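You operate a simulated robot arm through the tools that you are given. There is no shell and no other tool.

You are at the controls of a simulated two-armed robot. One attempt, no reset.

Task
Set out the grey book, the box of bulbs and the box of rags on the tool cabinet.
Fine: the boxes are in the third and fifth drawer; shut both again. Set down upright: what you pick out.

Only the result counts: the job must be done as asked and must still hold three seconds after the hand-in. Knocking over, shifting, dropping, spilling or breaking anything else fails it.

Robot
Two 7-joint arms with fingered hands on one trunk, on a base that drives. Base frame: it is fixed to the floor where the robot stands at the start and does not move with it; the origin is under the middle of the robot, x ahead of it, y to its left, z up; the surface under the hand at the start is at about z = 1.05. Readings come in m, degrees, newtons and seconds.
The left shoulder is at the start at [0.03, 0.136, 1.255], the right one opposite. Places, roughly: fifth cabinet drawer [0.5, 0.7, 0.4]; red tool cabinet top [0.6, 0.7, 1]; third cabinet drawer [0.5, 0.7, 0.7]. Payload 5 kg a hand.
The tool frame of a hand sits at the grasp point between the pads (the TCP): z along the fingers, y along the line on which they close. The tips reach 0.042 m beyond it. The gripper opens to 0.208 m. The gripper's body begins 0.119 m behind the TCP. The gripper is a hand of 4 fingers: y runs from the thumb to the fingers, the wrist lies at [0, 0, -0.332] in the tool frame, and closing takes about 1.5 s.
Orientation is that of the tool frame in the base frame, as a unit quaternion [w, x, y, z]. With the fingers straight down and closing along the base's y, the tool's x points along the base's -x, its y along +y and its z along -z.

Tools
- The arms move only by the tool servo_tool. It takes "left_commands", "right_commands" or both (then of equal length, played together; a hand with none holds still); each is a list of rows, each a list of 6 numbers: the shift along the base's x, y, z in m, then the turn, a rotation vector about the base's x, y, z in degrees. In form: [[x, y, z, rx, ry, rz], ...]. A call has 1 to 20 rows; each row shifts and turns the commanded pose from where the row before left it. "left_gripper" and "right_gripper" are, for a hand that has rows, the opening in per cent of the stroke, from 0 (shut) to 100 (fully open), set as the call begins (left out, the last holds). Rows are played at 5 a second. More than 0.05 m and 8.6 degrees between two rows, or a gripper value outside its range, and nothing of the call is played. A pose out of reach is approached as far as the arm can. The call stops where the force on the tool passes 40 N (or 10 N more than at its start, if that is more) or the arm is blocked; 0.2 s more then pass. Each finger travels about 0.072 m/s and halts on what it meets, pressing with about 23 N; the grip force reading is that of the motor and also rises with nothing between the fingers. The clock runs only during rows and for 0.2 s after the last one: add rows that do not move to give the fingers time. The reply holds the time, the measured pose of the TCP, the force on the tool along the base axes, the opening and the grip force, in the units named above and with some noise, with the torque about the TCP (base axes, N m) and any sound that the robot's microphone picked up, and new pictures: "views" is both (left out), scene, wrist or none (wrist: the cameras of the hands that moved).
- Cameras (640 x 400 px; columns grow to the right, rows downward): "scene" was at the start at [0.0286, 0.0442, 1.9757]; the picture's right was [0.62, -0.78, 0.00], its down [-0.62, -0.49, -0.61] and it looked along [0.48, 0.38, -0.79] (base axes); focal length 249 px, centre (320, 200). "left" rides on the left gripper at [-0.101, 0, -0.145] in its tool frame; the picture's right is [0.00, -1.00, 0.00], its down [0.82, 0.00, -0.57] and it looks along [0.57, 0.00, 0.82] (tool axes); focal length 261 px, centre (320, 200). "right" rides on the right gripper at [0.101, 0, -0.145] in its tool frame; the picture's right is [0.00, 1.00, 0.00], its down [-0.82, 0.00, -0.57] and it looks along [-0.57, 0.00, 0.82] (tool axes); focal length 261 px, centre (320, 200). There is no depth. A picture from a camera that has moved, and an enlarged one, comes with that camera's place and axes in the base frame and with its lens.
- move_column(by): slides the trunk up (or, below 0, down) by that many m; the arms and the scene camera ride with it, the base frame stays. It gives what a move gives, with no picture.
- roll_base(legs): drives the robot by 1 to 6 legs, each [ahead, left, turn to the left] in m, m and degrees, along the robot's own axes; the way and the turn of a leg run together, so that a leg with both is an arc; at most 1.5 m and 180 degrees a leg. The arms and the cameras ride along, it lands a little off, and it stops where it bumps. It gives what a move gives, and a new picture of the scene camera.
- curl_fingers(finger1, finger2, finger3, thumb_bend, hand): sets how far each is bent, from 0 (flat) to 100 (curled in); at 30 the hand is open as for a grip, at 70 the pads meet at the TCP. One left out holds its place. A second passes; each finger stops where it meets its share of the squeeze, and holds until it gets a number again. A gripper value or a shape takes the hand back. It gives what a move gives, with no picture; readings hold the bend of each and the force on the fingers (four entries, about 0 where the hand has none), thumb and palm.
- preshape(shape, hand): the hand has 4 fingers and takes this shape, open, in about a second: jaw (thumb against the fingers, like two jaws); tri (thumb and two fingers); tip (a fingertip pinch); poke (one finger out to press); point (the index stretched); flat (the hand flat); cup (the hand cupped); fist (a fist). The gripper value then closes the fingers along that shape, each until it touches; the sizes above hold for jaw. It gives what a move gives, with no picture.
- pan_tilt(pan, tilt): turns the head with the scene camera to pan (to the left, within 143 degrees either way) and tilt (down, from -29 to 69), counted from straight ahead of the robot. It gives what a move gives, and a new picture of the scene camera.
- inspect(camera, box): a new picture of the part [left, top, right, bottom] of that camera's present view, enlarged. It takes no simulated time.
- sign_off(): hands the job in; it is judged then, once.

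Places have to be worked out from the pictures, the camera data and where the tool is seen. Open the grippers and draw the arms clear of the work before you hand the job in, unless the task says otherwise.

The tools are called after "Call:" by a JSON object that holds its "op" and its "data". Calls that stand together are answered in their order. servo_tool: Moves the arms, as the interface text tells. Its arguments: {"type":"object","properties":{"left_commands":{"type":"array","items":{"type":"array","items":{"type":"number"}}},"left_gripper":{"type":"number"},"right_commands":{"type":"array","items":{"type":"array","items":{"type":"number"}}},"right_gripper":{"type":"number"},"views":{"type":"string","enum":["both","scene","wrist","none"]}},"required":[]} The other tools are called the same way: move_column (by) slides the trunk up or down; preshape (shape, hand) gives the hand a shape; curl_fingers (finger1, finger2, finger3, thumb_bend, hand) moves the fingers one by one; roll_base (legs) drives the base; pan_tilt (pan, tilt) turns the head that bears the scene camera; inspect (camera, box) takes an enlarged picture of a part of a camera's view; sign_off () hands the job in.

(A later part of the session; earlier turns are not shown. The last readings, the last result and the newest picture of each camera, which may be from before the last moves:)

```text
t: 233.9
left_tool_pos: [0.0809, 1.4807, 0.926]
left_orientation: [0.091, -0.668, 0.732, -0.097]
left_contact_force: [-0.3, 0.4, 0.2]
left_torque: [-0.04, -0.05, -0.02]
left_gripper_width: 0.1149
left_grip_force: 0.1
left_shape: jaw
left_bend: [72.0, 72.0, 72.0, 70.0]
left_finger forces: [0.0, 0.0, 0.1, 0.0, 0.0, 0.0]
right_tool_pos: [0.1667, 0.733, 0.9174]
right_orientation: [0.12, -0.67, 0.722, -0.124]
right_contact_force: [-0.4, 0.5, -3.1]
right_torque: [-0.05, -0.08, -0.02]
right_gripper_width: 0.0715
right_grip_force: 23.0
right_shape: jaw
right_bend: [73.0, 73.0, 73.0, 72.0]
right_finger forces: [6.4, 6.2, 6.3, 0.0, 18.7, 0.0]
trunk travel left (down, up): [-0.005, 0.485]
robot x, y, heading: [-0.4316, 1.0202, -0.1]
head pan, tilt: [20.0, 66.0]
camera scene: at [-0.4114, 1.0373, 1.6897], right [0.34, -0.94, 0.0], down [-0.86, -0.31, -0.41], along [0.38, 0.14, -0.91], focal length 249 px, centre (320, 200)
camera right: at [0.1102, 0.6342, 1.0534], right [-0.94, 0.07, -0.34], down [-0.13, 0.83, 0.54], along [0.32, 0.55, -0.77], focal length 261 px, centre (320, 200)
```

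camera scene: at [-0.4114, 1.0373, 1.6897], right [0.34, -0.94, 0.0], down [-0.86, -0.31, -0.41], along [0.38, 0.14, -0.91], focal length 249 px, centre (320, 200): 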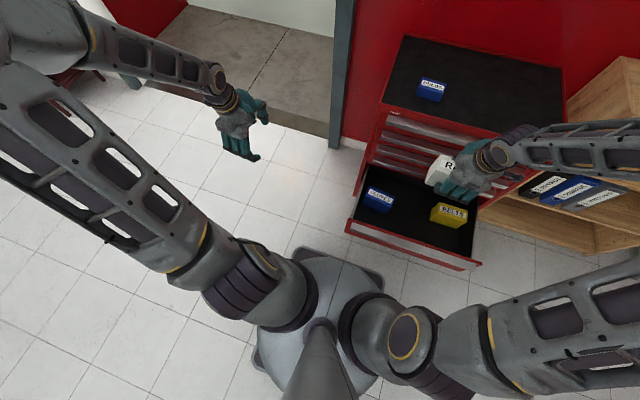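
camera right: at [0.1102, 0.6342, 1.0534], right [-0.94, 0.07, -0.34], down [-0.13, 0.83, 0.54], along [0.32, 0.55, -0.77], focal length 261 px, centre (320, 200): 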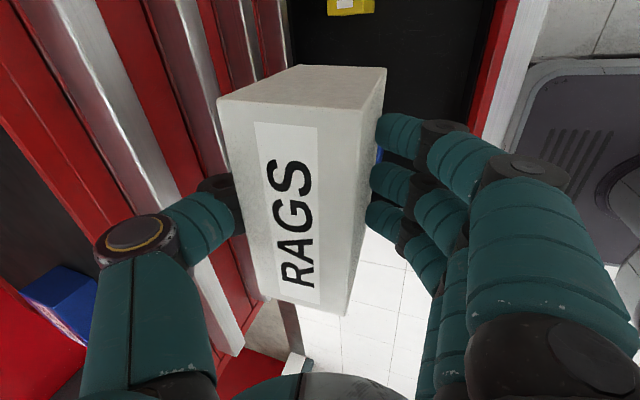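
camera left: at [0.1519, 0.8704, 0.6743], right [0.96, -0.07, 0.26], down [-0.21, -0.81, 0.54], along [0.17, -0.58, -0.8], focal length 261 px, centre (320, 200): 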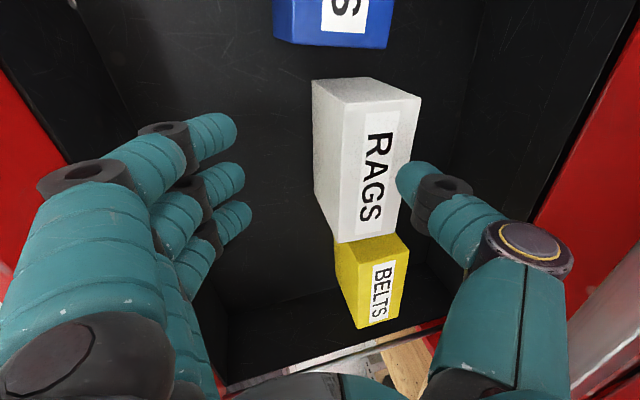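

I raise the trunk and carry the RAGS box over the cabinet top, right of the bulbs box.

Call:
{"op": "move_column", "data": {"by": 0.27}}

Call:
{"op": "servo_tool", "data": {"right_commands": [[0.036, -0.004, 0, 0, 0, 0], [0.036, -0.004, 0, 0, 0, 0], [0.036, -0.004, 0, 0, 0, 0], [0.036, -0.004, 0, 0, 0, 0], [0.036, -0.004, 0, 0, 0, 0], [0.036, -0.004, 0, 0, 0, 0], [0.036, -0.004, 0, 0, 0, 0], [0.036, -0.004, 0, 0, 0, 0], [0.036, -0.003, 0, 0, 0, 0]], "views": "both"}}

```text
t: 236.6
left_tool_pos: [0.0813, 1.4805, 1.1964]
left_orientation: [0.09, -0.667, 0.733, -0.097]
left_contact_force: [-0.1, -1.0, 0.1]
left_torque: [-0.02, -0.02, 0.03]
left_gripper_width: 0.1148
left_grip_force: 0.0
left_shape: jaw
left_bend: [72.0, 72.0, 72.0, 70.0]
left_finger forces: [0.0, 0.0, 0.1, 0.1, 0.0, 0.0]
right_tool_pos: [0.1678, 0.7307, 1.1877]
right_orientation: [0.119, -0.67, 0.722, -0.124]
right_contact_force: [0.2, 0.4, -3.5]
right_torque: [-0.01, 0.01, -0.02]
right_gripper_width: 0.0719
right_grip_force: 22.9
right_shape: jaw
right_bend: [73.0, 73.0, 73.0, 72.0]
right_finger forces: [6.3, 6.4, 6.1, 0.0, 18.8, 0.0]
trunk travel left (down, up): [-0.275, 0.215]
robot x, y, heading: [-0.4359, 1.0218, -0.5]
head pan, tilt: [20.0, 66.0]
```

```text
t: 238.6
left_tool_pos: [0.0839, 1.4799, 1.1968]
left_orientation: [0.091, -0.669, 0.731, -0.097]
left_contact_force: [0.6, 1.2, -0.5]
left_torque: [-0.03, 0.09, -0.04]
left_gripper_width: 0.1146
left_grip_force: 0.1
left_shape: jaw
left_bend: [72.0, 72.0, 72.0, 70.0]
left_finger forces: [0.1, 0.1, 0.0, 0.1, 0.0, 0.0]
right_tool_pos: [0.4941, 0.6963, 1.1846]
right_orientation: [0.12, -0.67, 0.722, -0.124]
right_contact_force: [1.3, 0.3, -3.4]
right_torque: [-0.02, 0.12, 0.01]
right_gripper_width: 0.0713
right_grip_force: 22.9
right_shape: jaw
right_bend: [73.0, 73.0, 73.0, 72.0]
right_finger forces: [6.3, 6.2, 6.2, 0.1, 18.9, 0.0]
trunk travel left (down, up): [-0.275, 0.215]
robot x, y, heading: [-0.4357, 1.0187, -0.4]
head pan, tilt: [20.0, 66.0]
camera scene: at [-0.4075, 1.0369, 1.9595], right [0.34, -0.94, 0.0], down [-0.86, -0.31, -0.41], along [0.38, 0.14, -0.91], focal length 249 px, centre (320, 200)
camera right: at [0.4368, 0.5979, 1.3209], right [-0.94, 0.08, -0.34], down [-0.13, 0.83, 0.54], along [0.32, 0.55, -0.77], focal length 261 px, centre (320, 200)
```

scene: 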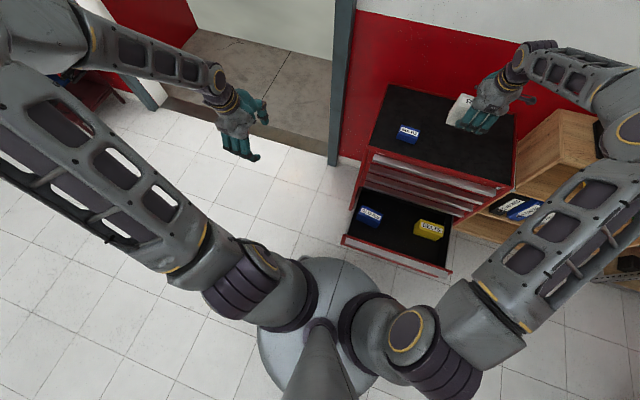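
right: 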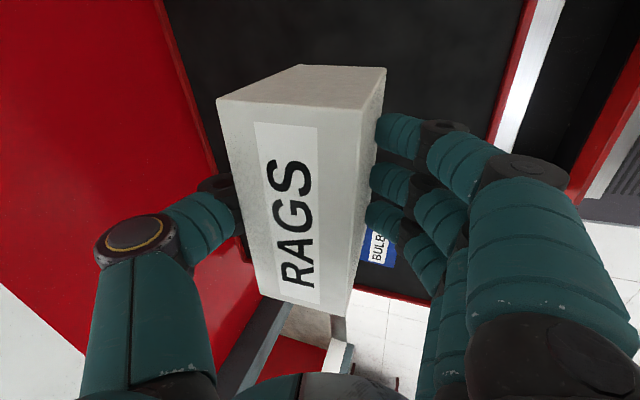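

Now I lower it toward the mat (contact expected at TCP z≈1.045).

Call:
{"op": "servo_tool", "data": {"right_commands": [[0, 0, -0.03, 0, 0, 0], [0, 0, -0.03, 0, 0, 0], [0, 0, -0.03, 0, 0, 0], [0, 0, -0.02, 0, 0, 0], [0, 0, -0.01, 0, 0, 0], [0, 0, -0.005, 0, 0, 0], [0, 0, 0, 0, 0, 0]], "views": "none"}}

Call:
{"op": "servo_tool", "data": {"right_commands": [[0, 0, -0.004, 0, 0, 0], [0, 0, 0, 0, 0, 0]], "views": "none"}}

Call:
{"op": "servo_tool", "data": {"right_commands": [[0, 0, -0.003, 0, 0, 0], [0, 0, 0, 0, 0, 0]], "views": "wrist"}}

```text
t: 240.2
left_tool_pos: [0.0817, 1.4807, 1.1971]
left_orientation: [0.091, -0.668, 0.732, -0.097]
left_contact_force: [-0.8, -0.1, 0.3]
left_torque: [-0.01, -0.04, -0.03]
left_gripper_width: 0.115
left_grip_force: 0.1
left_shape: jaw
left_bend: [72.0, 72.0, 72.0, 70.0]
left_finger forces: [0.1, 0.0, 0.1, 0.0, 0.0, 0.0]
right_tool_pos: [0.493, 0.6969, 1.0629]
right_orientation: [0.119, -0.67, 0.722, -0.124]
right_contact_force: [-0.4, -1.0, -2.4]
right_torque: [0.02, -0.03, 0.01]
right_gripper_width: 0.0713
right_grip_force: 22.8
right_shape: jaw
right_bend: [73.0, 73.0, 73.0, 72.0]
right_finger forces: [6.2, 6.2, 6.1, 0.1, 18.4, 0.0]
trunk travel left (down, up): [-0.275, 0.215]
robot x, y, heading: [-0.4379, 1.0191, -0.3]
head pan, tilt: [20.0, 66.0]
```

```text
t: 240.8
left_tool_pos: [0.0811, 1.4801, 1.1978]
left_orientation: [0.091, -0.667, 0.733, -0.097]
left_contact_force: [-0.4, 1.0, 0.3]
left_torque: [-0.01, -0.04, 0.01]
left_gripper_width: 0.1146
left_grip_force: 0.1
left_shape: jaw
left_bend: [72.0, 72.0, 72.0, 70.0]
left_finger forces: [0.0, 0.0, 0.0, 0.1, 0.1, 0.0]
right_tool_pos: [0.4935, 0.6971, 1.0578]
right_orientation: [0.119, -0.67, 0.722, -0.125]
right_contact_force: [-1.3, 0.1, -3.0]
right_torque: [-0.04, 0.03, 0.04]
right_gripper_width: 0.0714
right_grip_force: 23.4
right_shape: jaw
right_bend: [73.0, 73.0, 73.0, 72.0]
right_finger forces: [6.1, 6.2, 6.1, 0.0, 18.3, 0.1]
trunk travel left (down, up): [-0.275, 0.215]
robot x, y, heading: [-0.4371, 1.0179, -0.3]
head pan, tilt: [20.0, 66.0]
```

```text
t: 241.4
left_tool_pos: [0.0811, 1.4813, 1.1983]
left_orientation: [0.091, -0.667, 0.733, -0.098]
left_contact_force: [0.4, 0.7, 0.0]
left_torque: [0.02, -0.01, -0.05]
left_gripper_width: 0.115
left_grip_force: 0.1
left_shape: jaw
left_bend: [72.0, 72.0, 72.0, 70.0]
left_finger forces: [0.0, 0.0, 0.1, 0.0, 0.0, 0.0]
right_tool_pos: [0.4928, 0.696, 1.0552]
right_orientation: [0.12, -0.67, 0.722, -0.124]
right_contact_force: [-1.2, -0.5, -2.3]
right_torque: [-0.01, 0.02, 0.0]
right_gripper_width: 0.0713
right_grip_force: 23.4
right_shape: jaw
right_bend: [73.0, 73.0, 73.0, 72.0]
right_finger forces: [6.2, 6.2, 6.0, 0.0, 18.4, 0.1]
trunk travel left (down, up): [-0.275, 0.215]
robot x, y, heading: [-0.4385, 1.0189, -0.3]
head pan, tilt: [20.0, 66.0]
camera right: at [0.4356, 0.5983, 1.1909], right [-0.94, 0.07, -0.34], down [-0.13, 0.83, 0.54], along [0.32, 0.55, -0.77], focal length 261 px, centre (320, 200)
```

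right: 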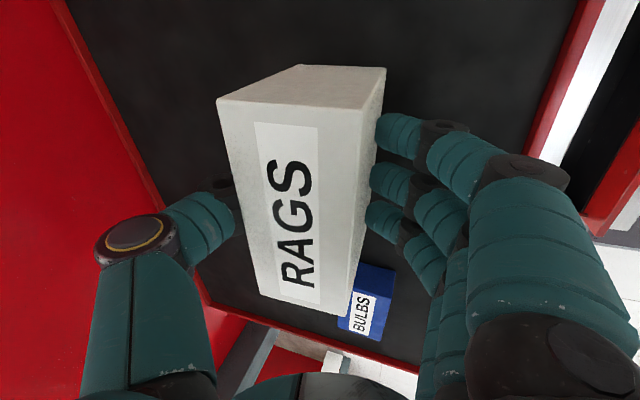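

Not yet touching (weight still ~2.5–3 N). I continue in small steps.

Call:
{"op": "servo_tool", "data": {"right_commands": [[0, 0, -0.003, 0, 0, 0], [0, 0, 0, 0, 0, 0]], "views": "none"}}

Call:
{"op": "servo_tool", "data": {"right_commands": [[0, 0, -0.003, 0, 0, 0], [0, 0, 0, 0, 0, 0]], "views": "none"}}

Call:
{"op": "servo_tool", "data": {"right_commands": [[0, 0, -0.003, 0, 0, 0], [0, 0, 0, 0, 0, 0]], "views": "none"}}

```text
t: 242.0
left_tool_pos: [0.0829, 1.4807, 1.1967]
left_orientation: [0.091, -0.668, 0.732, -0.097]
left_contact_force: [-0.4, -0.1, 0.6]
left_torque: [0.01, -0.02, 0.02]
left_gripper_width: 0.1148
left_grip_force: 0.1
left_shape: jaw
left_bend: [72.0, 72.0, 72.0, 70.0]
left_finger forces: [0.0, 0.0, 0.1, 0.0, 0.0, 0.1]
right_tool_pos: [0.4938, 0.6964, 1.0523]
right_orientation: [0.119, -0.671, 0.721, -0.125]
right_contact_force: [-0.3, 0.3, -2.4]
right_torque: [0.0, 0.0, -0.03]
right_gripper_width: 0.0713
right_grip_force: 23.2
right_shape: jaw
right_bend: [73.0, 73.0, 73.0, 72.0]
right_finger forces: [6.2, 6.2, 6.1, 0.0, 18.5, 0.0]
trunk travel left (down, up): [-0.275, 0.215]
robot x, y, heading: [-0.4345, 1.0163, -0.4]
head pan, tilt: [20.0, 66.0]
```

```text
t: 242.6
left_tool_pos: [0.0811, 1.4811, 1.1982]
left_orientation: [0.091, -0.667, 0.733, -0.097]
left_contact_force: [-0.2, 0.4, -0.7]
left_torque: [0.02, 0.02, -0.01]
left_gripper_width: 0.1149
left_grip_force: 0.1
left_shape: jaw
left_bend: [72.0, 72.0, 72.0, 70.0]
left_finger forces: [0.0, 0.0, 0.0, 0.0, 0.1, 0.1]
right_tool_pos: [0.4935, 0.6971, 1.049]
right_orientation: [0.12, -0.671, 0.721, -0.125]
right_contact_force: [-0.3, 0.6, -2.3]
right_torque: [0.01, 0.04, -0.01]
right_gripper_width: 0.0712
right_grip_force: 23.0
right_shape: jaw
right_bend: [73.0, 73.0, 73.0, 72.0]
right_finger forces: [6.2, 6.1, 6.0, 0.0, 18.5, 0.0]
trunk travel left (down, up): [-0.275, 0.215]
robot x, y, heading: [-0.4374, 1.0221, -0.4]
head pan, tilt: [20.0, 66.0]
```

```text
t: 243.2
left_tool_pos: [0.0813, 1.4805, 1.1968]
left_orientation: [0.09, -0.668, 0.732, -0.097]
left_contact_force: [0.7, -0.5, 0.5]
left_torque: [0.02, -0.01, -0.02]
left_gripper_width: 0.1149
left_grip_force: 0.1
left_shape: jaw
left_bend: [72.0, 72.0, 72.0, 70.0]
left_finger forces: [0.0, 0.0, 0.0, 0.0, 0.0, 0.0]
right_tool_pos: [0.4936, 0.6966, 1.0461]
right_orientation: [0.12, -0.671, 0.721, -0.125]
right_contact_force: [-0.7, 0.4, -2.8]
right_torque: [0.0, 0.04, 0.02]
right_gripper_width: 0.0712
right_grip_force: 23.4
right_shape: jaw
right_bend: [73.0, 73.0, 73.0, 72.0]
right_finger forces: [6.1, 6.2, 6.2, 0.0, 18.4, 0.1]
trunk travel left (down, up): [-0.275, 0.215]
robot x, y, heading: [-0.4367, 1.0178, -0.2]
head pan, tilt: [20.0, 66.0]
```

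Still hanging; a few more 3 mm steps.

Call:
{"op": "servo_tool", "data": {"right_commands": [[0, 0, -0.003, 0, 0, 0], [0, 0, 0, 0, 0, 0]], "views": "none"}}

Call:
{"op": "servo_tool", "data": {"right_commands": [[0, 0, -0.003, 0, 0, 0], [0, 0, 0, 0, 0, 0]], "views": "none"}}

Call:
{"op": "servo_tool", "data": {"right_commands": [[0, 0, -0.002, 0, 0, 0], [0, 0, 0, 0, 0, 0]], "views": "wrist"}}

```text
t: 243.8
left_tool_pos: [0.0813, 1.4808, 1.1974]
left_orientation: [0.09, -0.668, 0.732, -0.097]
left_contact_force: [0.1, -0.1, 0.9]
left_torque: [0.0, 0.02, 0.0]
left_gripper_width: 0.1146
left_grip_force: 0.0
left_shape: jaw
left_bend: [72.0, 72.0, 72.0, 70.0]
left_finger forces: [0.1, 0.0, 0.0, 0.0, 0.0, 0.1]
right_tool_pos: [0.493, 0.6972, 1.0433]
right_orientation: [0.12, -0.67, 0.722, -0.125]
right_contact_force: [-0.3, 0.7, -2.1]
right_torque: [0.01, 0.02, -0.01]
right_gripper_width: 0.0711
right_grip_force: 23.6
right_shape: jaw
right_bend: [73.0, 73.0, 73.0, 72.0]
right_finger forces: [6.2, 6.2, 6.1, 0.0, 18.3, 0.1]
trunk travel left (down, up): [-0.275, 0.215]
robot x, y, heading: [-0.4319, 1.0203, -0.3]
head pan, tilt: [20.0, 66.0]
```

```text
t: 244.4
left_tool_pos: [0.0816, 1.481, 1.1982]
left_orientation: [0.091, -0.668, 0.732, -0.098]
left_contact_force: [-0.7, -0.3, -0.1]
left_torque: [0.02, -0.02, 0.0]
left_gripper_width: 0.1146
left_grip_force: 0.1
left_shape: jaw
left_bend: [72.0, 72.0, 72.0, 70.0]
left_finger forces: [0.1, 0.0, 0.1, 0.1, 0.0, 0.0]
right_tool_pos: [0.4935, 0.6981, 1.0395]
right_orientation: [0.121, -0.67, 0.722, -0.125]
right_contact_force: [-0.6, 0.0, -2.8]
right_torque: [-0.01, 0.08, -0.01]
right_gripper_width: 0.0711
right_grip_force: 22.5
right_shape: jaw
right_bend: [73.0, 73.0, 73.0, 72.0]
right_finger forces: [6.2, 6.0, 6.0, 0.0, 18.3, 0.0]
trunk travel left (down, up): [-0.275, 0.215]
robot x, y, heading: [-0.4383, 1.016, -0.2]
head pan, tilt: [20.0, 66.0]
```

```text
t: 245.0
left_tool_pos: [0.081, 1.4813, 1.1977]
left_orientation: [0.09, -0.667, 0.733, -0.096]
left_contact_force: [0.7, -0.3, -1.2]
left_torque: [0.02, 0.0, -0.01]
left_gripper_width: 0.115
left_grip_force: 0.0
left_shape: jaw
left_bend: [72.0, 72.0, 72.0, 70.0]
left_finger forces: [0.1, 0.1, 0.0, 0.1, 0.1, 0.0]
right_tool_pos: [0.4927, 0.6964, 1.0393]
right_orientation: [0.119, -0.67, 0.722, -0.126]
right_contact_force: [-0.3, -0.4, 4.7]
right_torque: [0.07, 0.2, 0.03]
right_gripper_width: 0.0712
right_grip_force: 23.1
right_shape: jaw
right_bend: [73.0, 73.0, 73.0, 72.0]
right_finger forces: [6.6, 6.7, 7.2, 0.0, 20.9, 0.0]
trunk travel left (down, up): [-0.275, 0.215]
robot x, y, heading: [-0.4345, 1.0203, -0.5]
head pan, tilt: [20.0, 66.0]
camera right: at [0.4355, 0.5986, 1.1749], right [-0.94, 0.07, -0.34], down [-0.13, 0.83, 0.54], along [0.32, 0.55, -0.77], focal length 261 px, centre (320, 200)
```

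right: 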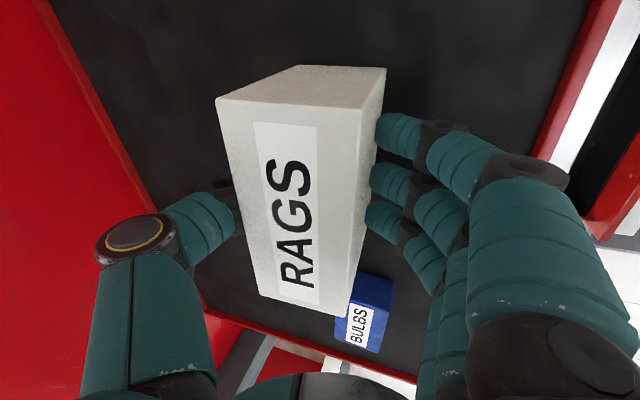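

The box touches the mat (force changed by +7 N). I open the hand gently.

Call:
{"op": "servo_tool", "data": {"right_commands": [[0, 0, 0, 0, 0, 0], [0, 0, 0, 0, 0, 0], [0, 0, 0, 0, 0, 0], [0, 0, 0, 0, 0, 0]], "right_gripper": 42, "views": "wrist"}}

Call:
{"op": "servo_tool", "data": {"right_commands": [[0, 0, 0, 0, 0, 0], [0, 0, 0, 0, 0, 0], [0, 0, 0, 0, 0, 0], [0, 0, 0, 0, 0, 0]], "right_gripper": 60, "views": "wrist"}}

```text
t: 246.0
left_tool_pos: [0.0823, 1.4805, 1.1979]
left_orientation: [0.091, -0.668, 0.732, -0.097]
left_contact_force: [0.1, -0.3, -0.2]
left_torque: [0.0, 0.01, 0.01]
left_gripper_width: 0.1147
left_grip_force: 0.1
left_shape: jaw
left_bend: [72.0, 72.0, 72.0, 70.0]
left_finger forces: [0.0, 0.1, 0.0, 0.0, 0.1, 0.0]
right_tool_pos: [0.4929, 0.6963, 1.0381]
right_orientation: [0.119, -0.67, 0.722, -0.124]
right_contact_force: [0.5, -0.1, -0.6]
right_torque: [0.01, 0.06, 0.05]
right_gripper_width: 0.0868
right_grip_force: 0.1
right_shape: jaw
right_bend: [73.0, 73.0, 73.0, 70.0]
right_finger forces: [0.0, 0.0, 0.1, 0.0, 0.6, 0.0]
trunk travel left (down, up): [-0.275, 0.215]
robot x, y, heading: [-0.4345, 1.0211, -0.1]
head pan, tilt: [20.0, 66.0]
camera right: at [0.4356, 0.5985, 1.1736], right [-0.94, 0.07, -0.34], down [-0.13, 0.83, 0.54], along [0.32, 0.55, -0.77], focal length 261 px, centre (320, 200)
```

right: 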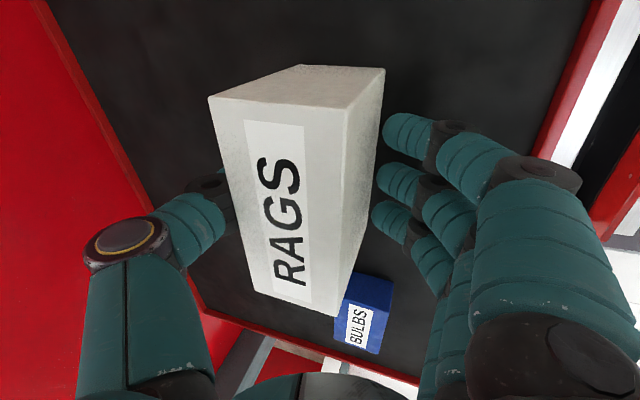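

```text
t: 247.0
left_tool_pos: [0.0799, 1.4798, 1.1975]
left_orientation: [0.091, -0.668, 0.733, -0.097]
left_contact_force: [-0.7, -0.7, -0.4]
left_torque: [-0.03, 0.01, -0.01]
left_gripper_width: 0.115
left_grip_force: 0.1
left_shape: jaw
left_bend: [72.0, 72.0, 72.0, 70.0]
left_finger forces: [0.0, 0.1, 0.1, 0.0, 0.0, 0.1]
right_tool_pos: [0.4924, 0.6963, 1.0377]
right_orientation: [0.119, -0.67, 0.722, -0.126]
right_contact_force: [-0.3, 0.0, -1.2]
right_torque: [-0.01, 0.03, 0.0]
right_gripper_width: 0.1244
right_grip_force: 0.0
right_shape: jaw
right_bend: [32.0, 32.0, 32.0, 70.0]
right_finger forces: [0.0, 0.0, 0.0, 0.0, 0.1, 0.0]
trunk travel left (down, up): [-0.275, 0.215]
robot x, y, heading: [-0.4358, 1.0202, -0.2]
head pan, tilt: [20.0, 66.0]
camera right: at [0.4354, 0.5985, 1.1738], right [-0.94, 0.07, -0.34], down [-0.13, 0.83, 0.54], along [0.32, 0.55, -0.77], focal length 261 px, centre (320, 200)
```

right: 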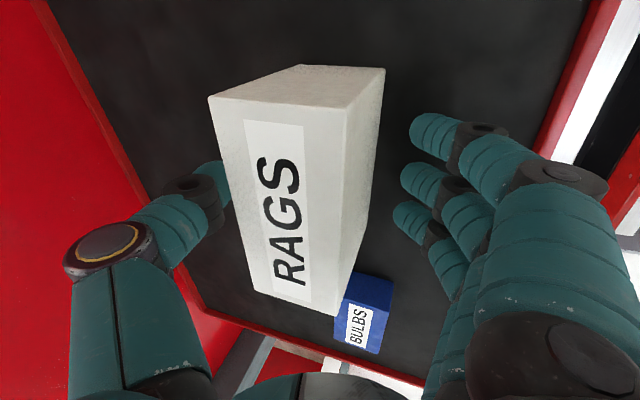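

Released; the RAGS box stands upright. I open wider, then lift straight up and away.

Call:
{"op": "servo_tool", "data": {"right_commands": [[0, 0, 0, 0, 0, 0], [0, 0, 0, 0, 0, 0], [0, 0, 0, 0, 0, 0]], "right_gripper": 80, "views": "none"}}

Call:
{"op": "servo_tool", "data": {"right_commands": [[0, 0, 0.02, 0, 0, 0], [0, 0, 0.03, 0, 0, 0], [0, 0, 0.04, 0, 0, 0], [0, 0, 0.04, 0, 0, 0], [0, 0, 0.04, 0, 0, 0], [0, 0, 0.04, 0, 0, 0], [0, 0, 0.04, 0, 0, 0], [-0.03, -0.01, 0.02, 0, 0, 0], [-0.03, -0.02, 0.02, 0, 0, 0], [-0.03, -0.02, 0, 0, 5, 0], [-0.03, -0.02, 0, 0, 5, 0], [-0.03, -0.02, 0, 0, 5, 0], [-0.03, -0.02, 0, 0, 5, 0], [-0.03, -0.02, 0, 0, 0, 0], [-0.03, -0.02, 0, 0, 0, 0], [-0.03, -0.02, 0, 0, 0, 0]], "views": "both"}}

```text
t: 247.8
left_tool_pos: [0.0815, 1.4801, 1.197]
left_orientation: [0.091, -0.667, 0.733, -0.097]
left_contact_force: [-0.1, -0.7, 0.5]
left_torque: [0.01, -0.03, 0.03]
left_gripper_width: 0.1149
left_grip_force: 0.0
left_shape: jaw
left_bend: [72.0, 72.0, 72.0, 70.0]
left_finger forces: [0.0, 0.1, 0.1, 0.1, 0.1, 0.0]
right_tool_pos: [0.4933, 0.6966, 1.0385]
right_orientation: [0.119, -0.67, 0.722, -0.125]
right_contact_force: [0.2, -0.3, 0.3]
right_torque: [0.01, 0.01, 0.0]
right_gripper_width: 0.1659
right_grip_force: 0.1
right_shape: jaw
right_bend: [26.0, 26.0, 26.0, 44.0]
right_finger forces: [0.0, 0.0, 0.0, 0.0, 0.1, 0.0]
trunk travel left (down, up): [-0.275, 0.215]
robot x, y, heading: [-0.4341, 1.0198, -0.3]
head pan, tilt: [20.0, 66.0]
```

```text
t: 251.2
left_tool_pos: [0.0791, 1.4791, 1.1977]
left_orientation: [0.092, -0.668, 0.732, -0.098]
left_contact_force: [-0.4, -0.4, 0.9]
left_torque: [0.12, -0.12, 0.01]
left_gripper_width: 0.1148
left_grip_force: 0.0
left_shape: jaw
left_bend: [72.0, 72.0, 72.0, 70.0]
left_finger forces: [0.0, 0.0, 0.0, 0.0, 0.0, 0.0]
right_tool_pos: [0.2201, 0.5263, 1.3287]
right_orientation: [-0.006, -0.683, 0.731, -0.007]
right_contact_force: [-1.1, -0.1, 0.5]
right_torque: [0.02, -0.08, -0.02]
right_gripper_width: 0.1661
right_grip_force: 0.1
right_shape: jaw
right_bend: [26.0, 26.0, 26.0, 44.0]
right_finger forces: [0.0, 0.0, 0.1, 0.0, 0.0, 0.0]
trunk travel left (down, up): [-0.275, 0.215]
robot x, y, heading: [-0.4384, 1.0165, -0.2]
head pan, tilt: [20.0, 66.0]
camera scene: at [-0.4129, 1.0349, 1.9597], right [0.34, -0.94, 0.0], down [-0.86, -0.31, -0.41], along [0.38, 0.14, -0.91], focal length 249 px, centre (320, 200)
camera right: at [0.2127, 0.4288, 1.4756], right [-1.0, 0.07, 0.0], down [0.06, 0.83, 0.56], along [0.04, 0.55, -0.83], focal length 261 px, centre (320, 200)
```

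scene: 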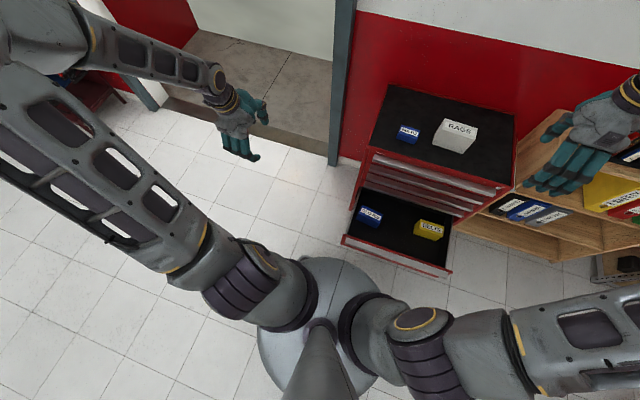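
right: 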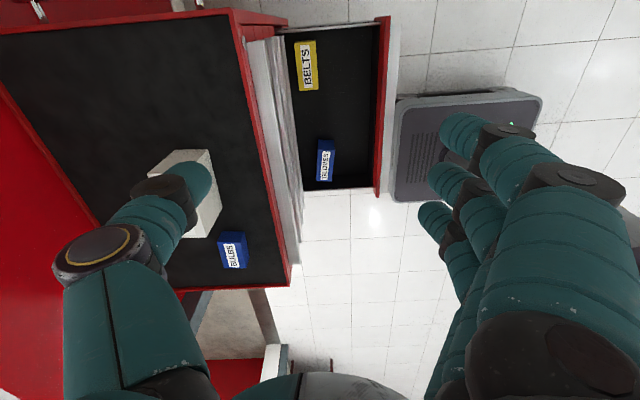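

Both boxes stand on the top. Now I close drawer 5: back off, shift right, lower the trunk and set the left hand to the poke shape.

Call:
{"op": "roll_base", "data": {"legs": [[-0.36, 0, 0.2], [0, -0.7, 0]]}}

Call:
{"op": "move_column", "data": {"by": -0.27}}

Call:
{"op": "preshape", "data": {"hand": "left", "shape": "poke"}}

Call:
{"op": "servo_tool", "data": {"left_commands": [[0.01, 0.012, 0, 0, -5, 0.4], [0.01, 0.012, 0, 0, -5, 0.5], [0.01, 0.012, 0, 0, -5, 0.5], [0.01, 0.012, 0, 0, -5, 0.5], [0.01, 0.012, -0.02, 0, -5, 0.5], [0.01, 0.012, -0.03, 0, -5, 0.5], [0.01, 0.012, -0.03, 0, -5, 0.5], [0.01, 0.012, -0.03, 0, -5, 0.5], [0, 0.012, -0.03, 0, -5, 0.5], [0, 0.012, -0.03, 0, 0, 0], [0, 0.01, -0.03, 0, 0, 0]], "views": "both"}}

```text
t: 257.0
left_tool_pos: [-0.282, 0.7848, 1.196]
left_orientation: [0.092, -0.67, 0.73, -0.097]
left_contact_force: [-1.2, -0.1, 1.1]
left_torque: [0.0, 0.02, 0.01]
left_gripper_width: 0.1147
left_grip_force: 0.1
left_shape: jaw
left_bend: [72.0, 72.0, 72.0, 70.0]
left_finger forces: [0.1, 0.0, 0.1, 0.1, 0.0, 0.0]
right_tool_pos: [-0.1333, -0.1681, 1.3273]
right_orientation: [-0.007, -0.684, 0.729, -0.007]
right_contact_force: [-0.4, -0.6, -0.6]
right_torque: [0.0, 0.0, 0.0]
right_gripper_width: 0.1662
right_grip_force: 0.0
right_shape: jaw
right_bend: [26.0, 26.0, 26.0, 44.0]
right_finger forces: [0.0, 0.0, 0.1, 0.0, 0.1, 0.0]
trunk travel left (down, up): [-0.275, 0.215]
robot x, y, heading: [-0.7973, 0.3169, 0.5]
head pan, tilt: [20.0, 66.0]
camera scene: at [-0.769, 0.3367, 1.9597], right [0.34, -0.94, 0.0], down [-0.86, -0.32, -0.41], along [0.38, 0.14, -0.91], focal length 249 px, centre (320, 200)
```

scene: 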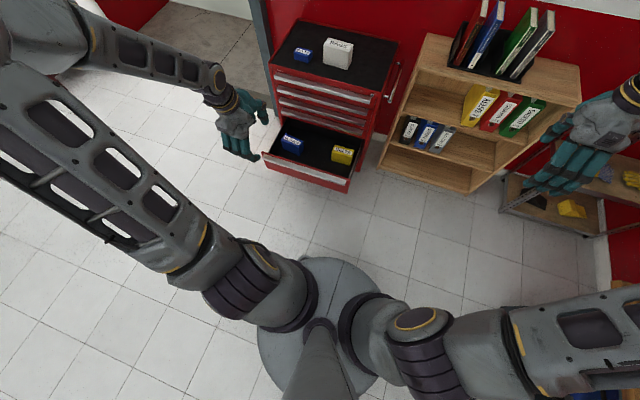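

```text
t: 259.7
left_tool_pos: [-0.2796, 0.7845, 0.9267]
left_orientation: [0.092, -0.671, 0.729, -0.098]
left_contact_force: [0.8, -0.3, 0.6]
left_torque: [0.04, -0.01, -0.02]
left_gripper_width: 0.1148
left_grip_force: 0.1
left_shape: jaw
left_bend: [72.0, 72.0, 72.0, 70.0]
left_finger forces: [0.1, 0.0, 0.1, 0.1, 0.0, 0.0]
right_tool_pos: [-0.1325, -0.1679, 1.0576]
right_orientation: [-0.007, -0.685, 0.728, -0.007]
right_contact_force: [-0.3, 0.4, -0.8]
right_torque: [-0.02, -0.01, 0.02]
right_gripper_width: 0.1661
right_grip_force: 0.1
right_shape: jaw
right_bend: [26.0, 26.0, 26.0, 44.0]
right_finger forces: [0.0, 0.0, 0.0, 0.0, 0.0, 0.0]
trunk travel left (down, up): [-0.005, 0.485]
robot x, y, heading: [-0.7946, 0.3184, 0.1]
head pan, tilt: [20.0, 66.0]
```

```text
t: 260.6
left_tool_pos: [-0.2812, 0.7845, 0.9279]
left_orientation: [0.092, -0.671, 0.73, -0.097]
left_contact_force: [-0.7, -0.8, -0.6]
left_torque: [-0.03, -0.01, 0.01]
left_gripper_width: 0.0002
left_grip_force: 0.0
left_shape: poke
left_bend: [100.0, 100.0, 100.0, 45.0]
left_finger forces: [0.0, 0.0, 0.0, 0.0, 0.0, 0.0]
right_tool_pos: [-0.1334, -0.1672, 1.0572]
right_orientation: [-0.007, -0.684, 0.729, -0.008]
right_contact_force: [-0.9, 0.1, 0.3]
right_torque: [0.04, 0.02, -0.01]
right_gripper_width: 0.1662
right_grip_force: 0.1
right_shape: jaw
right_bend: [26.0, 26.0, 26.0, 44.0]
right_finger forces: [0.1, 0.0, 0.0, 0.1, 0.0, 0.1]
trunk travel left (down, up): [-0.005, 0.485]
robot x, y, heading: [-0.7925, 0.3198, 0.1]
head pan, tilt: [20.0, 66.0]
```

```text
t: 263.0
left_tool_pos: [-0.2016, 0.9158, 0.727]
left_orientation: [0.368, -0.609, 0.614, -0.343]
left_contact_force: [0.7, 0.7, 0.0]
left_torque: [0.01, 0.05, 0.04]
left_gripper_width: 0.0002
left_grip_force: 0.1
left_shape: poke
left_bend: [100.0, 100.0, 100.0, 45.0]
left_finger forces: [0.0, 0.0, 0.1, 0.0, 0.0, 0.0]
right_tool_pos: [-0.1332, -0.1671, 1.0582]
right_orientation: [-0.007, -0.685, 0.729, -0.007]
right_contact_force: [0.3, 1.0, 0.1]
right_torque: [-0.03, 0.03, 0.03]
right_gripper_width: 0.1661
right_grip_force: 0.1
right_shape: jaw
right_bend: [26.0, 26.0, 26.0, 44.0]
right_finger forces: [0.0, 0.1, 0.0, 0.1, 0.1, 0.0]
trunk travel left (down, up): [-0.005, 0.485]
robot x, y, heading: [-0.7956, 0.3196, 0.5]
head pan, tilt: [20.0, 66.0]
camera scene: at [-0.7694, 0.3377, 1.6897], right [0.35, -0.94, 0.0], down [-0.86, -0.32, -0.41], along [0.38, 0.14, -0.91], focal length 249 px, centre (320, 200)
camera left: at [-0.3278, 1.0136, 0.8023], right [0.5, -0.02, 0.87], down [-0.48, -0.84, 0.26], along [0.72, -0.55, -0.42], focal length 261 px, centre (320, 200)
```

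scene: 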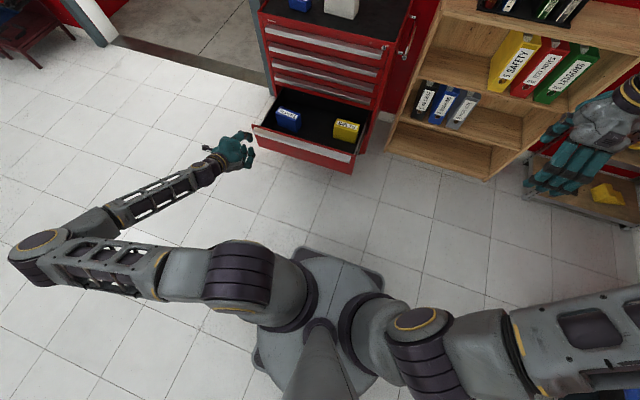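
left: 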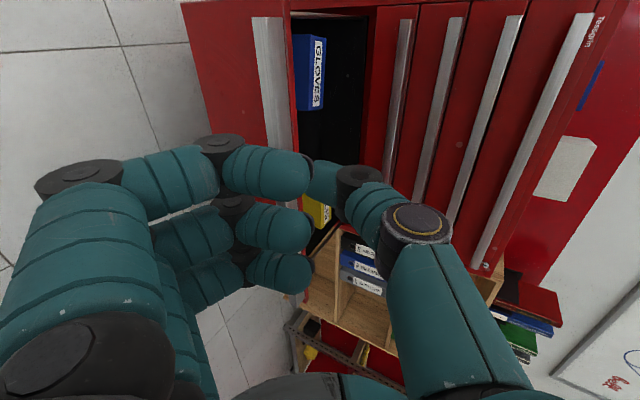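

I lower the thumb to handle 5's lip height and drive forward to push the drawer in.

Call:
{"op": "servo_tool", "data": {"left_commands": [[0, 0, -0.03, 0, 0, 0], [0, 0, -0.03, 0, 0, 0], [0, 0, -0.03, 0, 0, 0], [0, 0, -0.03, 0, 0, 0], [0, 0, -0.03, 0, 0, 0], [0, 0, -0.03, 0, 0, 0]], "views": "none"}}

Call:
{"op": "roll_base", "data": {"legs": [[0.11, 0, -0.3], [0.13, 0, 0], [0.13, 0, 0]]}}

Call:
{"op": "inspect", "data": {"camera": "left", "box": [0, 0, 640, 400]}}

```text
t: 264.4
left_tool_pos: [-0.2012, 0.9165, 0.5482]
left_orientation: [0.367, -0.609, 0.613, -0.343]
left_contact_force: [-0.8, 0.3, 1.4]
left_torque: [-0.04, 0.02, -0.05]
left_gripper_width: 0.0
left_grip_force: 0.0
left_shape: poke
left_bend: [100.0, 100.0, 100.0, 45.0]
left_finger forces: [0.0, 0.1, 0.1, 0.0, 0.0, 0.0]
right_tool_pos: [-0.1329, -0.1655, 1.0566]
right_orientation: [-0.007, -0.685, 0.728, -0.007]
right_contact_force: [0.1, -0.2, 0.2]
right_torque: [-0.01, 0.04, 0.01]
right_gripper_width: 0.1661
right_grip_force: 0.1
right_shape: jaw
right_bend: [26.0, 26.0, 26.0, 44.0]
right_finger forces: [0.0, 0.0, 0.0, 0.1, 0.0, 0.0]
trunk travel left (down, up): [-0.005, 0.485]
robot x, y, heading: [-0.7913, 0.3184, 0.0]
head pan, tilt: [20.0, 66.0]
```

```text
t: 267.4
left_tool_pos: [0.1715, 0.9106, 0.5459]
left_orientation: [0.365, -0.607, 0.616, -0.344]
left_contact_force: [1.3, -0.3, 0.5]
left_torque: [0.04, -0.02, -0.01]
left_gripper_width: 0.0003
left_grip_force: 0.1
left_shape: poke
left_bend: [100.0, 100.0, 100.0, 45.0]
left_finger forces: [0.0, 0.1, 0.0, 0.0, 0.0, 0.0]
right_tool_pos: [0.2326, -0.1713, 1.0562]
right_orientation: [-0.008, -0.683, 0.731, -0.006]
right_contact_force: [1.0, -0.2, -0.5]
right_torque: [0.04, 0.22, 0.03]
right_gripper_width: 0.1663
right_grip_force: 0.1
right_shape: jaw
right_bend: [25.0, 25.0, 25.0, 44.0]
right_finger forces: [0.0, 0.1, 0.1, 0.1, 0.0, 0.1]
trunk travel left (down, up): [-0.005, 0.485]
robot x, y, heading: [-0.4262, 0.32, -0.4]
head pan, tilt: [20.0, 66.0]
camera scene: at [-0.3981, 0.3363, 1.6895], right [0.34, -0.94, 0.0], down [-0.86, -0.31, -0.41], along [0.38, 0.14, -0.91], focal length 249 px, centre (320, 200)
```

scene: 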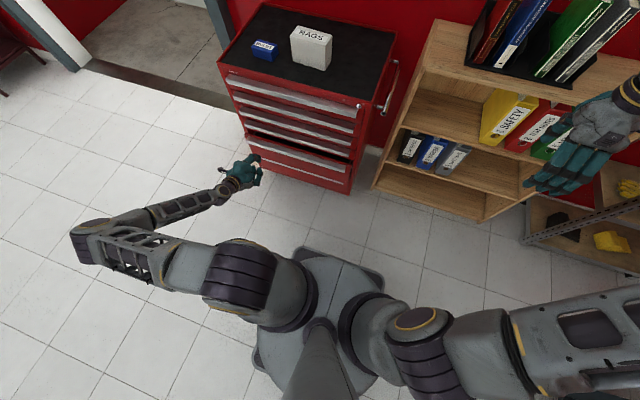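

```text
1.00 times, centred on (320, 200) of left (not enlarged: the box is as wide or as high as the picture)
camera zoom: at [0.0464, 1.009, 0.6224], right [0.5, -0.02, 0.87], down [-0.49, -0.83, 0.26], along [0.72, -0.55, -0.42], focal length 261 px, centre (320, 200)
```

zoom: 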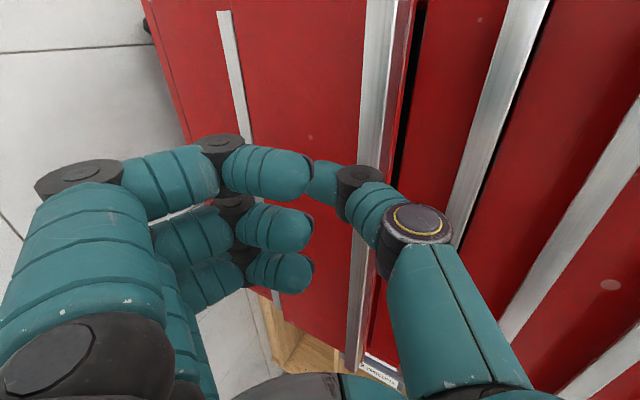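

The drawer is mostly in. I finish slowly with the arm, raising the thumb 8 mm to meet the lip squarely.

Call:
{"op": "servo_tool", "data": {"left_commands": [[0.005, 0, 0.008, 0, 0, 0], [0.012, 0, 0, 0, 0, 0], [0.012, 0, 0, 0, 0, 0], [0.012, 0, 0, 0, 0, 0], [0.012, 0, 0, 0, 0, 0], [0.01, 0, 0, 0, 0, 0], [0.01, 0, 0, 0, 0, 0], [0.008, 0, 0, 0, 0, 0], [0.006, 0, 0, 0, 0, 0], [0.005, 0, 0, 0, 0, 0]], "views": "wrist"}}

```text
t: 269.6
left_tool_pos: [0.263, 0.9117, 0.5564]
left_orientation: [0.365, -0.607, 0.616, -0.344]
left_contact_force: [-0.2, 0.3, 0.3]
left_torque: [0.02, -0.02, 0.01]
left_gripper_width: 0.0
left_grip_force: 0.1
left_shape: poke
left_bend: [100.0, 100.0, 100.0, 45.0]
left_finger forces: [0.0, 0.0, 0.0, 0.0, 0.0, 0.0]
right_tool_pos: [0.2336, -0.1707, 1.0568]
right_orientation: [-0.007, -0.682, 0.731, -0.007]
right_contact_force: [0.9, 1.5, 0.8]
right_torque: [-0.01, 0.02, 0.02]
right_gripper_width: 0.1659
right_grip_force: 0.1
right_shape: jaw
right_bend: [25.0, 25.0, 25.0, 44.0]
right_finger forces: [0.1, 0.1, 0.0, 0.1, 0.0, 0.0]
trunk travel left (down, up): [-0.005, 0.485]
robot x, y, heading: [-0.4267, 0.3177, -0.2]
head pan, tilt: [20.0, 66.0]
camera left: at [0.1377, 1.0094, 0.6309], right [0.5, -0.02, 0.87], down [-0.49, -0.83, 0.26], along [0.72, -0.55, -0.42], focal length 261 px, centre (320, 200)
```

left: 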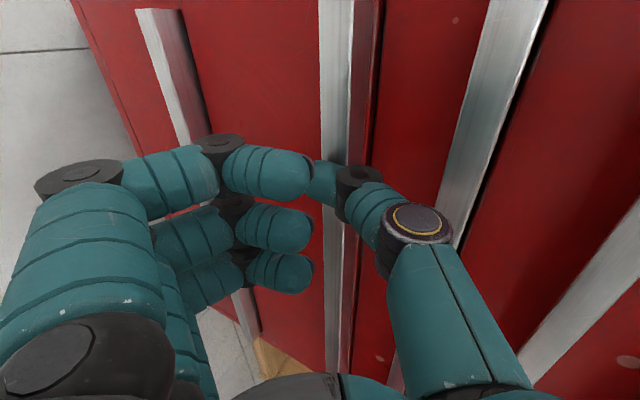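

Nearly flush; I press the last centimetre in small steps to feel the stop.

Call:
{"op": "servo_tool", "data": {"left_commands": [[0.005, 0, 0, 0, 0, 0], [0.004, 0, 0, 0, 0, 0], [0.003, 0, 0, 0, 0, 0], [0.003, 0, 0, 0, 0, 0], [0.003, 0, 0, 0, 0, 0]], "views": "wrist"}}

```text
t: 270.8
left_tool_pos: [0.2804, 0.9112, 0.5557]
left_orientation: [0.365, -0.608, 0.616, -0.343]
left_contact_force: [-21.5, -4.0, 6.5]
left_torque: [-0.03, 0.05, -0.12]
left_gripper_width: 0.0001
left_grip_force: 0.0
left_shape: poke
left_bend: [100.0, 100.0, 100.0, 45.0]
left_finger forces: [0.0, 0.0, 0.1, 0.1, 22.3, 0.0]
right_tool_pos: [0.2319, -0.171, 1.0576]
right_orientation: [-0.006, -0.683, 0.73, -0.006]
right_contact_force: [0.8, -0.2, 0.0]
right_torque: [0.01, -0.02, 0.02]
right_gripper_width: 0.1662
right_grip_force: 0.1
right_shape: jaw
right_bend: [25.0, 25.0, 25.0, 44.0]
right_finger forces: [0.0, 0.0, 0.0, 0.1, 0.0, 0.1]
trunk travel left (down, up): [-0.005, 0.485]
robot x, y, heading: [-0.4274, 0.3181, -0.1]
head pan, tilt: [20.0, 66.0]
camera left: at [0.1536, 1.0095, 0.6311], right [0.5, -0.02, 0.87], down [-0.49, -0.83, 0.26], along [0.72, -0.55, -0.42], focal length 261 px, centre (320, 200)
```

left: 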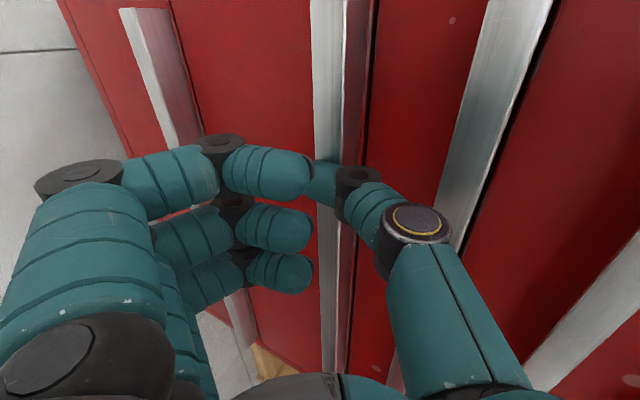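

Drawer 5 is shut (22 N at the stop). I back the left hand off, drive back, raise the trunk, and raise both arms for the book.

Call:
{"op": "servo_tool", "data": {"left_commands": [[-0.02, 0, 0, 0, 0, 0], [-0.04, 0, 0, 0, 0, 0], [-0.04, 0, 0, 0, 0, 0]], "views": "none"}}

Call:
{"op": "roll_base", "data": {"legs": [[-0.2, 0, 0]]}}

Call:
{"op": "move_column", "data": {"by": 0.27}}

Call:
{"op": "servo_tool", "data": {"left_commands": [[-0.01, 0, 0.04, 0, 0, 0], [-0.01, 0, 0.04, 0, 0, 0], [-0.01, 0, 0.04, 0, 0, 0], [-0.01, 0, 0.04, 0, 0, 0], [-0.01, 0, 0.04, 0, 0, 0], [-0.01, 0, 0.04, 0, 0, 0], [-0.01, 0, 0.04, 0, 0, 0], [-0.01, 0, 0.04, 0, 0, 0], [-0.01, 0, 0.04, 0, 0, 0], [-0.01, 0, 0.04, 0, 0, 0], [-0.01, 0, 0.04, 0, 0, 0], [-0.01, 0, 0.04, 0, 0, 0], [-0.01, 0, 0.04, 0, 0, 0], [0, 0, 0.04, 0, 0, 0]], "right_commands": [[-0.005, 0.02, 0.01, 0, 0, 0], [-0.005, 0.02, 0.01, 0, 0, 0], [-0.005, 0.02, 0.01, 0, 0, 0], [-0.005, 0.02, 0.01, 0, 0, 0], [-0.005, 0.02, 0.01, 0, 0, 0], [-0.005, 0.02, 0.01, 0, 0, 0], [-0.005, 0.02, 0.01, 0, 0, 0], [-0.005, 0.02, 0.01, 0, 0, 0], [-0.005, 0.02, 0.01, 0, 0, 0], [-0.005, 0.02, 0.01, 0, 0, 0], [0, 0.02, 0.01, 0, 0, 0], [0, 0.02, 0.01, 0, 0, 0], [0, 0.02, 0.01, 0, 0, 0], [0, 0.02, 0, 0, 0, 0]], "right_gripper": 100, "views": "both"}}

```text
t: 271.6
left_tool_pos: [0.183, 0.9076, 0.5569]
left_orientation: [0.366, -0.606, 0.617, -0.345]
left_contact_force: [1.5, -0.5, 1.8]
left_torque: [0.04, 0.18, 0.13]
left_gripper_width: 0.0
left_grip_force: 0.1
left_shape: poke
left_bend: [100.0, 100.0, 100.0, 45.0]
left_finger forces: [0.1, 0.1, 0.0, 0.0, 0.0, 0.0]
right_tool_pos: [0.2312, -0.1724, 1.0569]
right_orientation: [-0.007, -0.682, 0.732, -0.007]
right_contact_force: [-0.9, -0.5, 0.1]
right_torque: [0.04, -0.14, 0.0]
right_gripper_width: 0.166
right_grip_force: 0.1
right_shape: jaw
right_bend: [25.0, 25.0, 25.0, 44.0]
right_finger forces: [0.0, 0.0, 0.0, 0.1, 0.0, 0.1]
trunk travel left (down, up): [-0.005, 0.485]
robot x, y, heading: [-0.4277, 0.318, -0.3]
head pan, tilt: [20.0, 66.0]
```

```text
t: 273.2
left_tool_pos: [-0.0212, 0.9117, 0.5569]
left_orientation: [0.366, -0.607, 0.615, -0.344]
left_contact_force: [-1.4, 0.2, 0.1]
left_torque: [0.0, 0.0, -0.01]
left_gripper_width: 0.0
left_grip_force: 0.0
left_shape: poke
left_bend: [100.0, 100.0, 100.0, 45.0]
left_finger forces: [0.0, 0.1, 0.0, 0.0, 0.1, 0.0]
right_tool_pos: [0.0312, -0.171, 1.0595]
right_orientation: [-0.009, -0.683, 0.73, -0.007]
right_contact_force: [-1.5, 0.8, 0.4]
right_torque: [0.02, -0.12, 0.01]
right_gripper_width: 0.1658
right_grip_force: 0.0
right_shape: jaw
right_bend: [25.0, 25.0, 25.0, 44.0]
right_finger forces: [0.0, 0.0, 0.0, 0.0, 0.0, 0.1]
trunk travel left (down, up): [-0.005, 0.485]
robot x, y, heading: [-0.6241, 0.3185, -0.2]
head pan, tilt: [20.0, 66.0]
camera scene: at [-0.6027, 0.3372, 1.6897], right [0.34, -0.94, 0.0], down [-0.86, -0.31, -0.41], along [0.38, 0.14, -0.91], focal length 249 px, centre (320, 200)
```

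scene: 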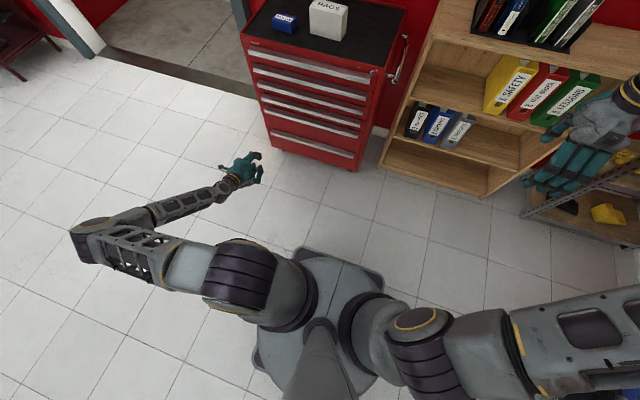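

```text
t: 275.9
left_tool_pos: [-0.0205, 0.9113, 0.8263]
left_orientation: [0.366, -0.607, 0.616, -0.344]
left_contact_force: [-0.8, 0.4, 0.1]
left_torque: [0.0, -0.02, 0.01]
left_gripper_width: 0.0003
left_grip_force: 0.0
left_shape: poke
left_bend: [100.0, 100.0, 100.0, 45.0]
left_finger forces: [0.0, 0.1, 0.1, 0.0, 0.0, 0.0]
right_tool_pos: [0.0329, -0.1711, 1.3264]
right_orientation: [-0.007, -0.683, 0.73, -0.006]
right_contact_force: [0.2, -0.1, -1.1]
right_torque: [0.02, -0.01, -0.02]
right_gripper_width: 0.1665
right_grip_force: 0.1
right_shape: jaw
right_bend: [25.0, 25.0, 25.0, 44.0]
right_finger forces: [0.0, 0.0, 0.0, 0.0, 0.0, 0.0]
trunk travel left (down, up): [-0.275, 0.215]
robot x, y, heading: [-0.629, 0.3186, -0.0]
head pan, tilt: [20.0, 66.0]
```

```text
t: 278.9
left_tool_pos: [-0.1468, 0.9089, 1.3862]
left_orientation: [0.366, -0.608, 0.616, -0.343]
left_contact_force: [1.6, -1.1, -0.5]
left_torque: [0.04, 0.07, 0.08]
left_gripper_width: 0.0
left_grip_force: 0.1
left_shape: poke
left_bend: [100.0, 100.0, 100.0, 45.0]
left_finger forces: [0.0, 0.0, 0.0, 0.0, 0.0, 0.1]
right_tool_pos: [-0.0144, 0.108, 1.4568]
right_orientation: [-0.007, -0.682, 0.732, -0.005]
right_contact_force: [1.5, -1.4, -0.6]
right_torque: [0.12, 0.08, 0.01]
right_gripper_width: 0.2078
right_grip_force: 0.0
right_shape: jaw
right_bend: [30.0, 30.0, 30.0, 30.0]
right_finger forces: [0.0, 0.0, 0.0, 0.0, 0.1, 0.1]
trunk travel left (down, up): [-0.275, 0.215]
robot x, y, heading: [-0.6218, 0.3187, -0.6]
head pan, tilt: [20.0, 66.0]
camera scene: at [-0.5994, 0.3355, 1.9596], right [0.34, -0.94, 0.0], down [-0.86, -0.31, -0.41], along [0.38, 0.14, -0.91], focal length 249 px, centre (320, 200)
camera right: at [-0.0239, 0.0093, 1.6042], right [-1.0, 0.07, 0.0], down [0.06, 0.83, 0.56], along [0.04, 0.55, -0.83], focal length 261 px, centre (320, 200)
camera left: at [-0.2736, 1.0084, 1.4621], right [0.5, -0.02, 0.87], down [-0.49, -0.83, 0.26], along [0.72, -0.55, -0.42], focal length 261 px, centre (320, 200)
```

scene: 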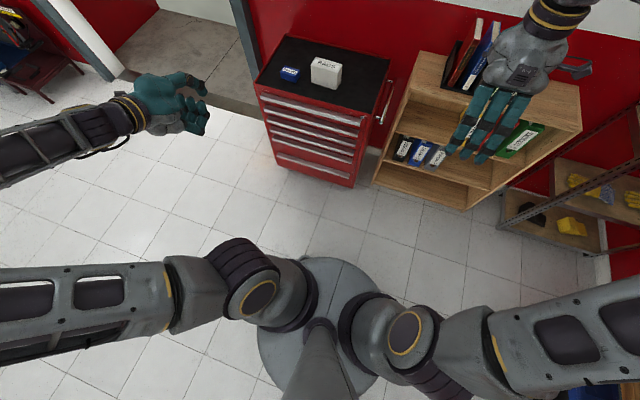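
right: 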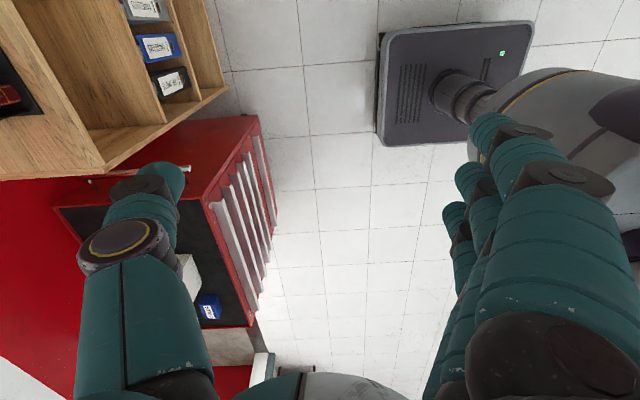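
left: 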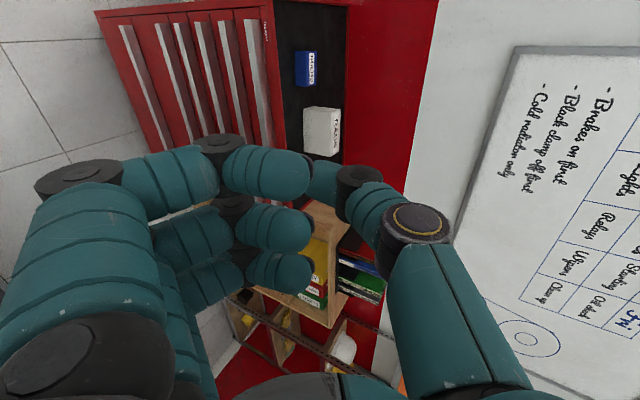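

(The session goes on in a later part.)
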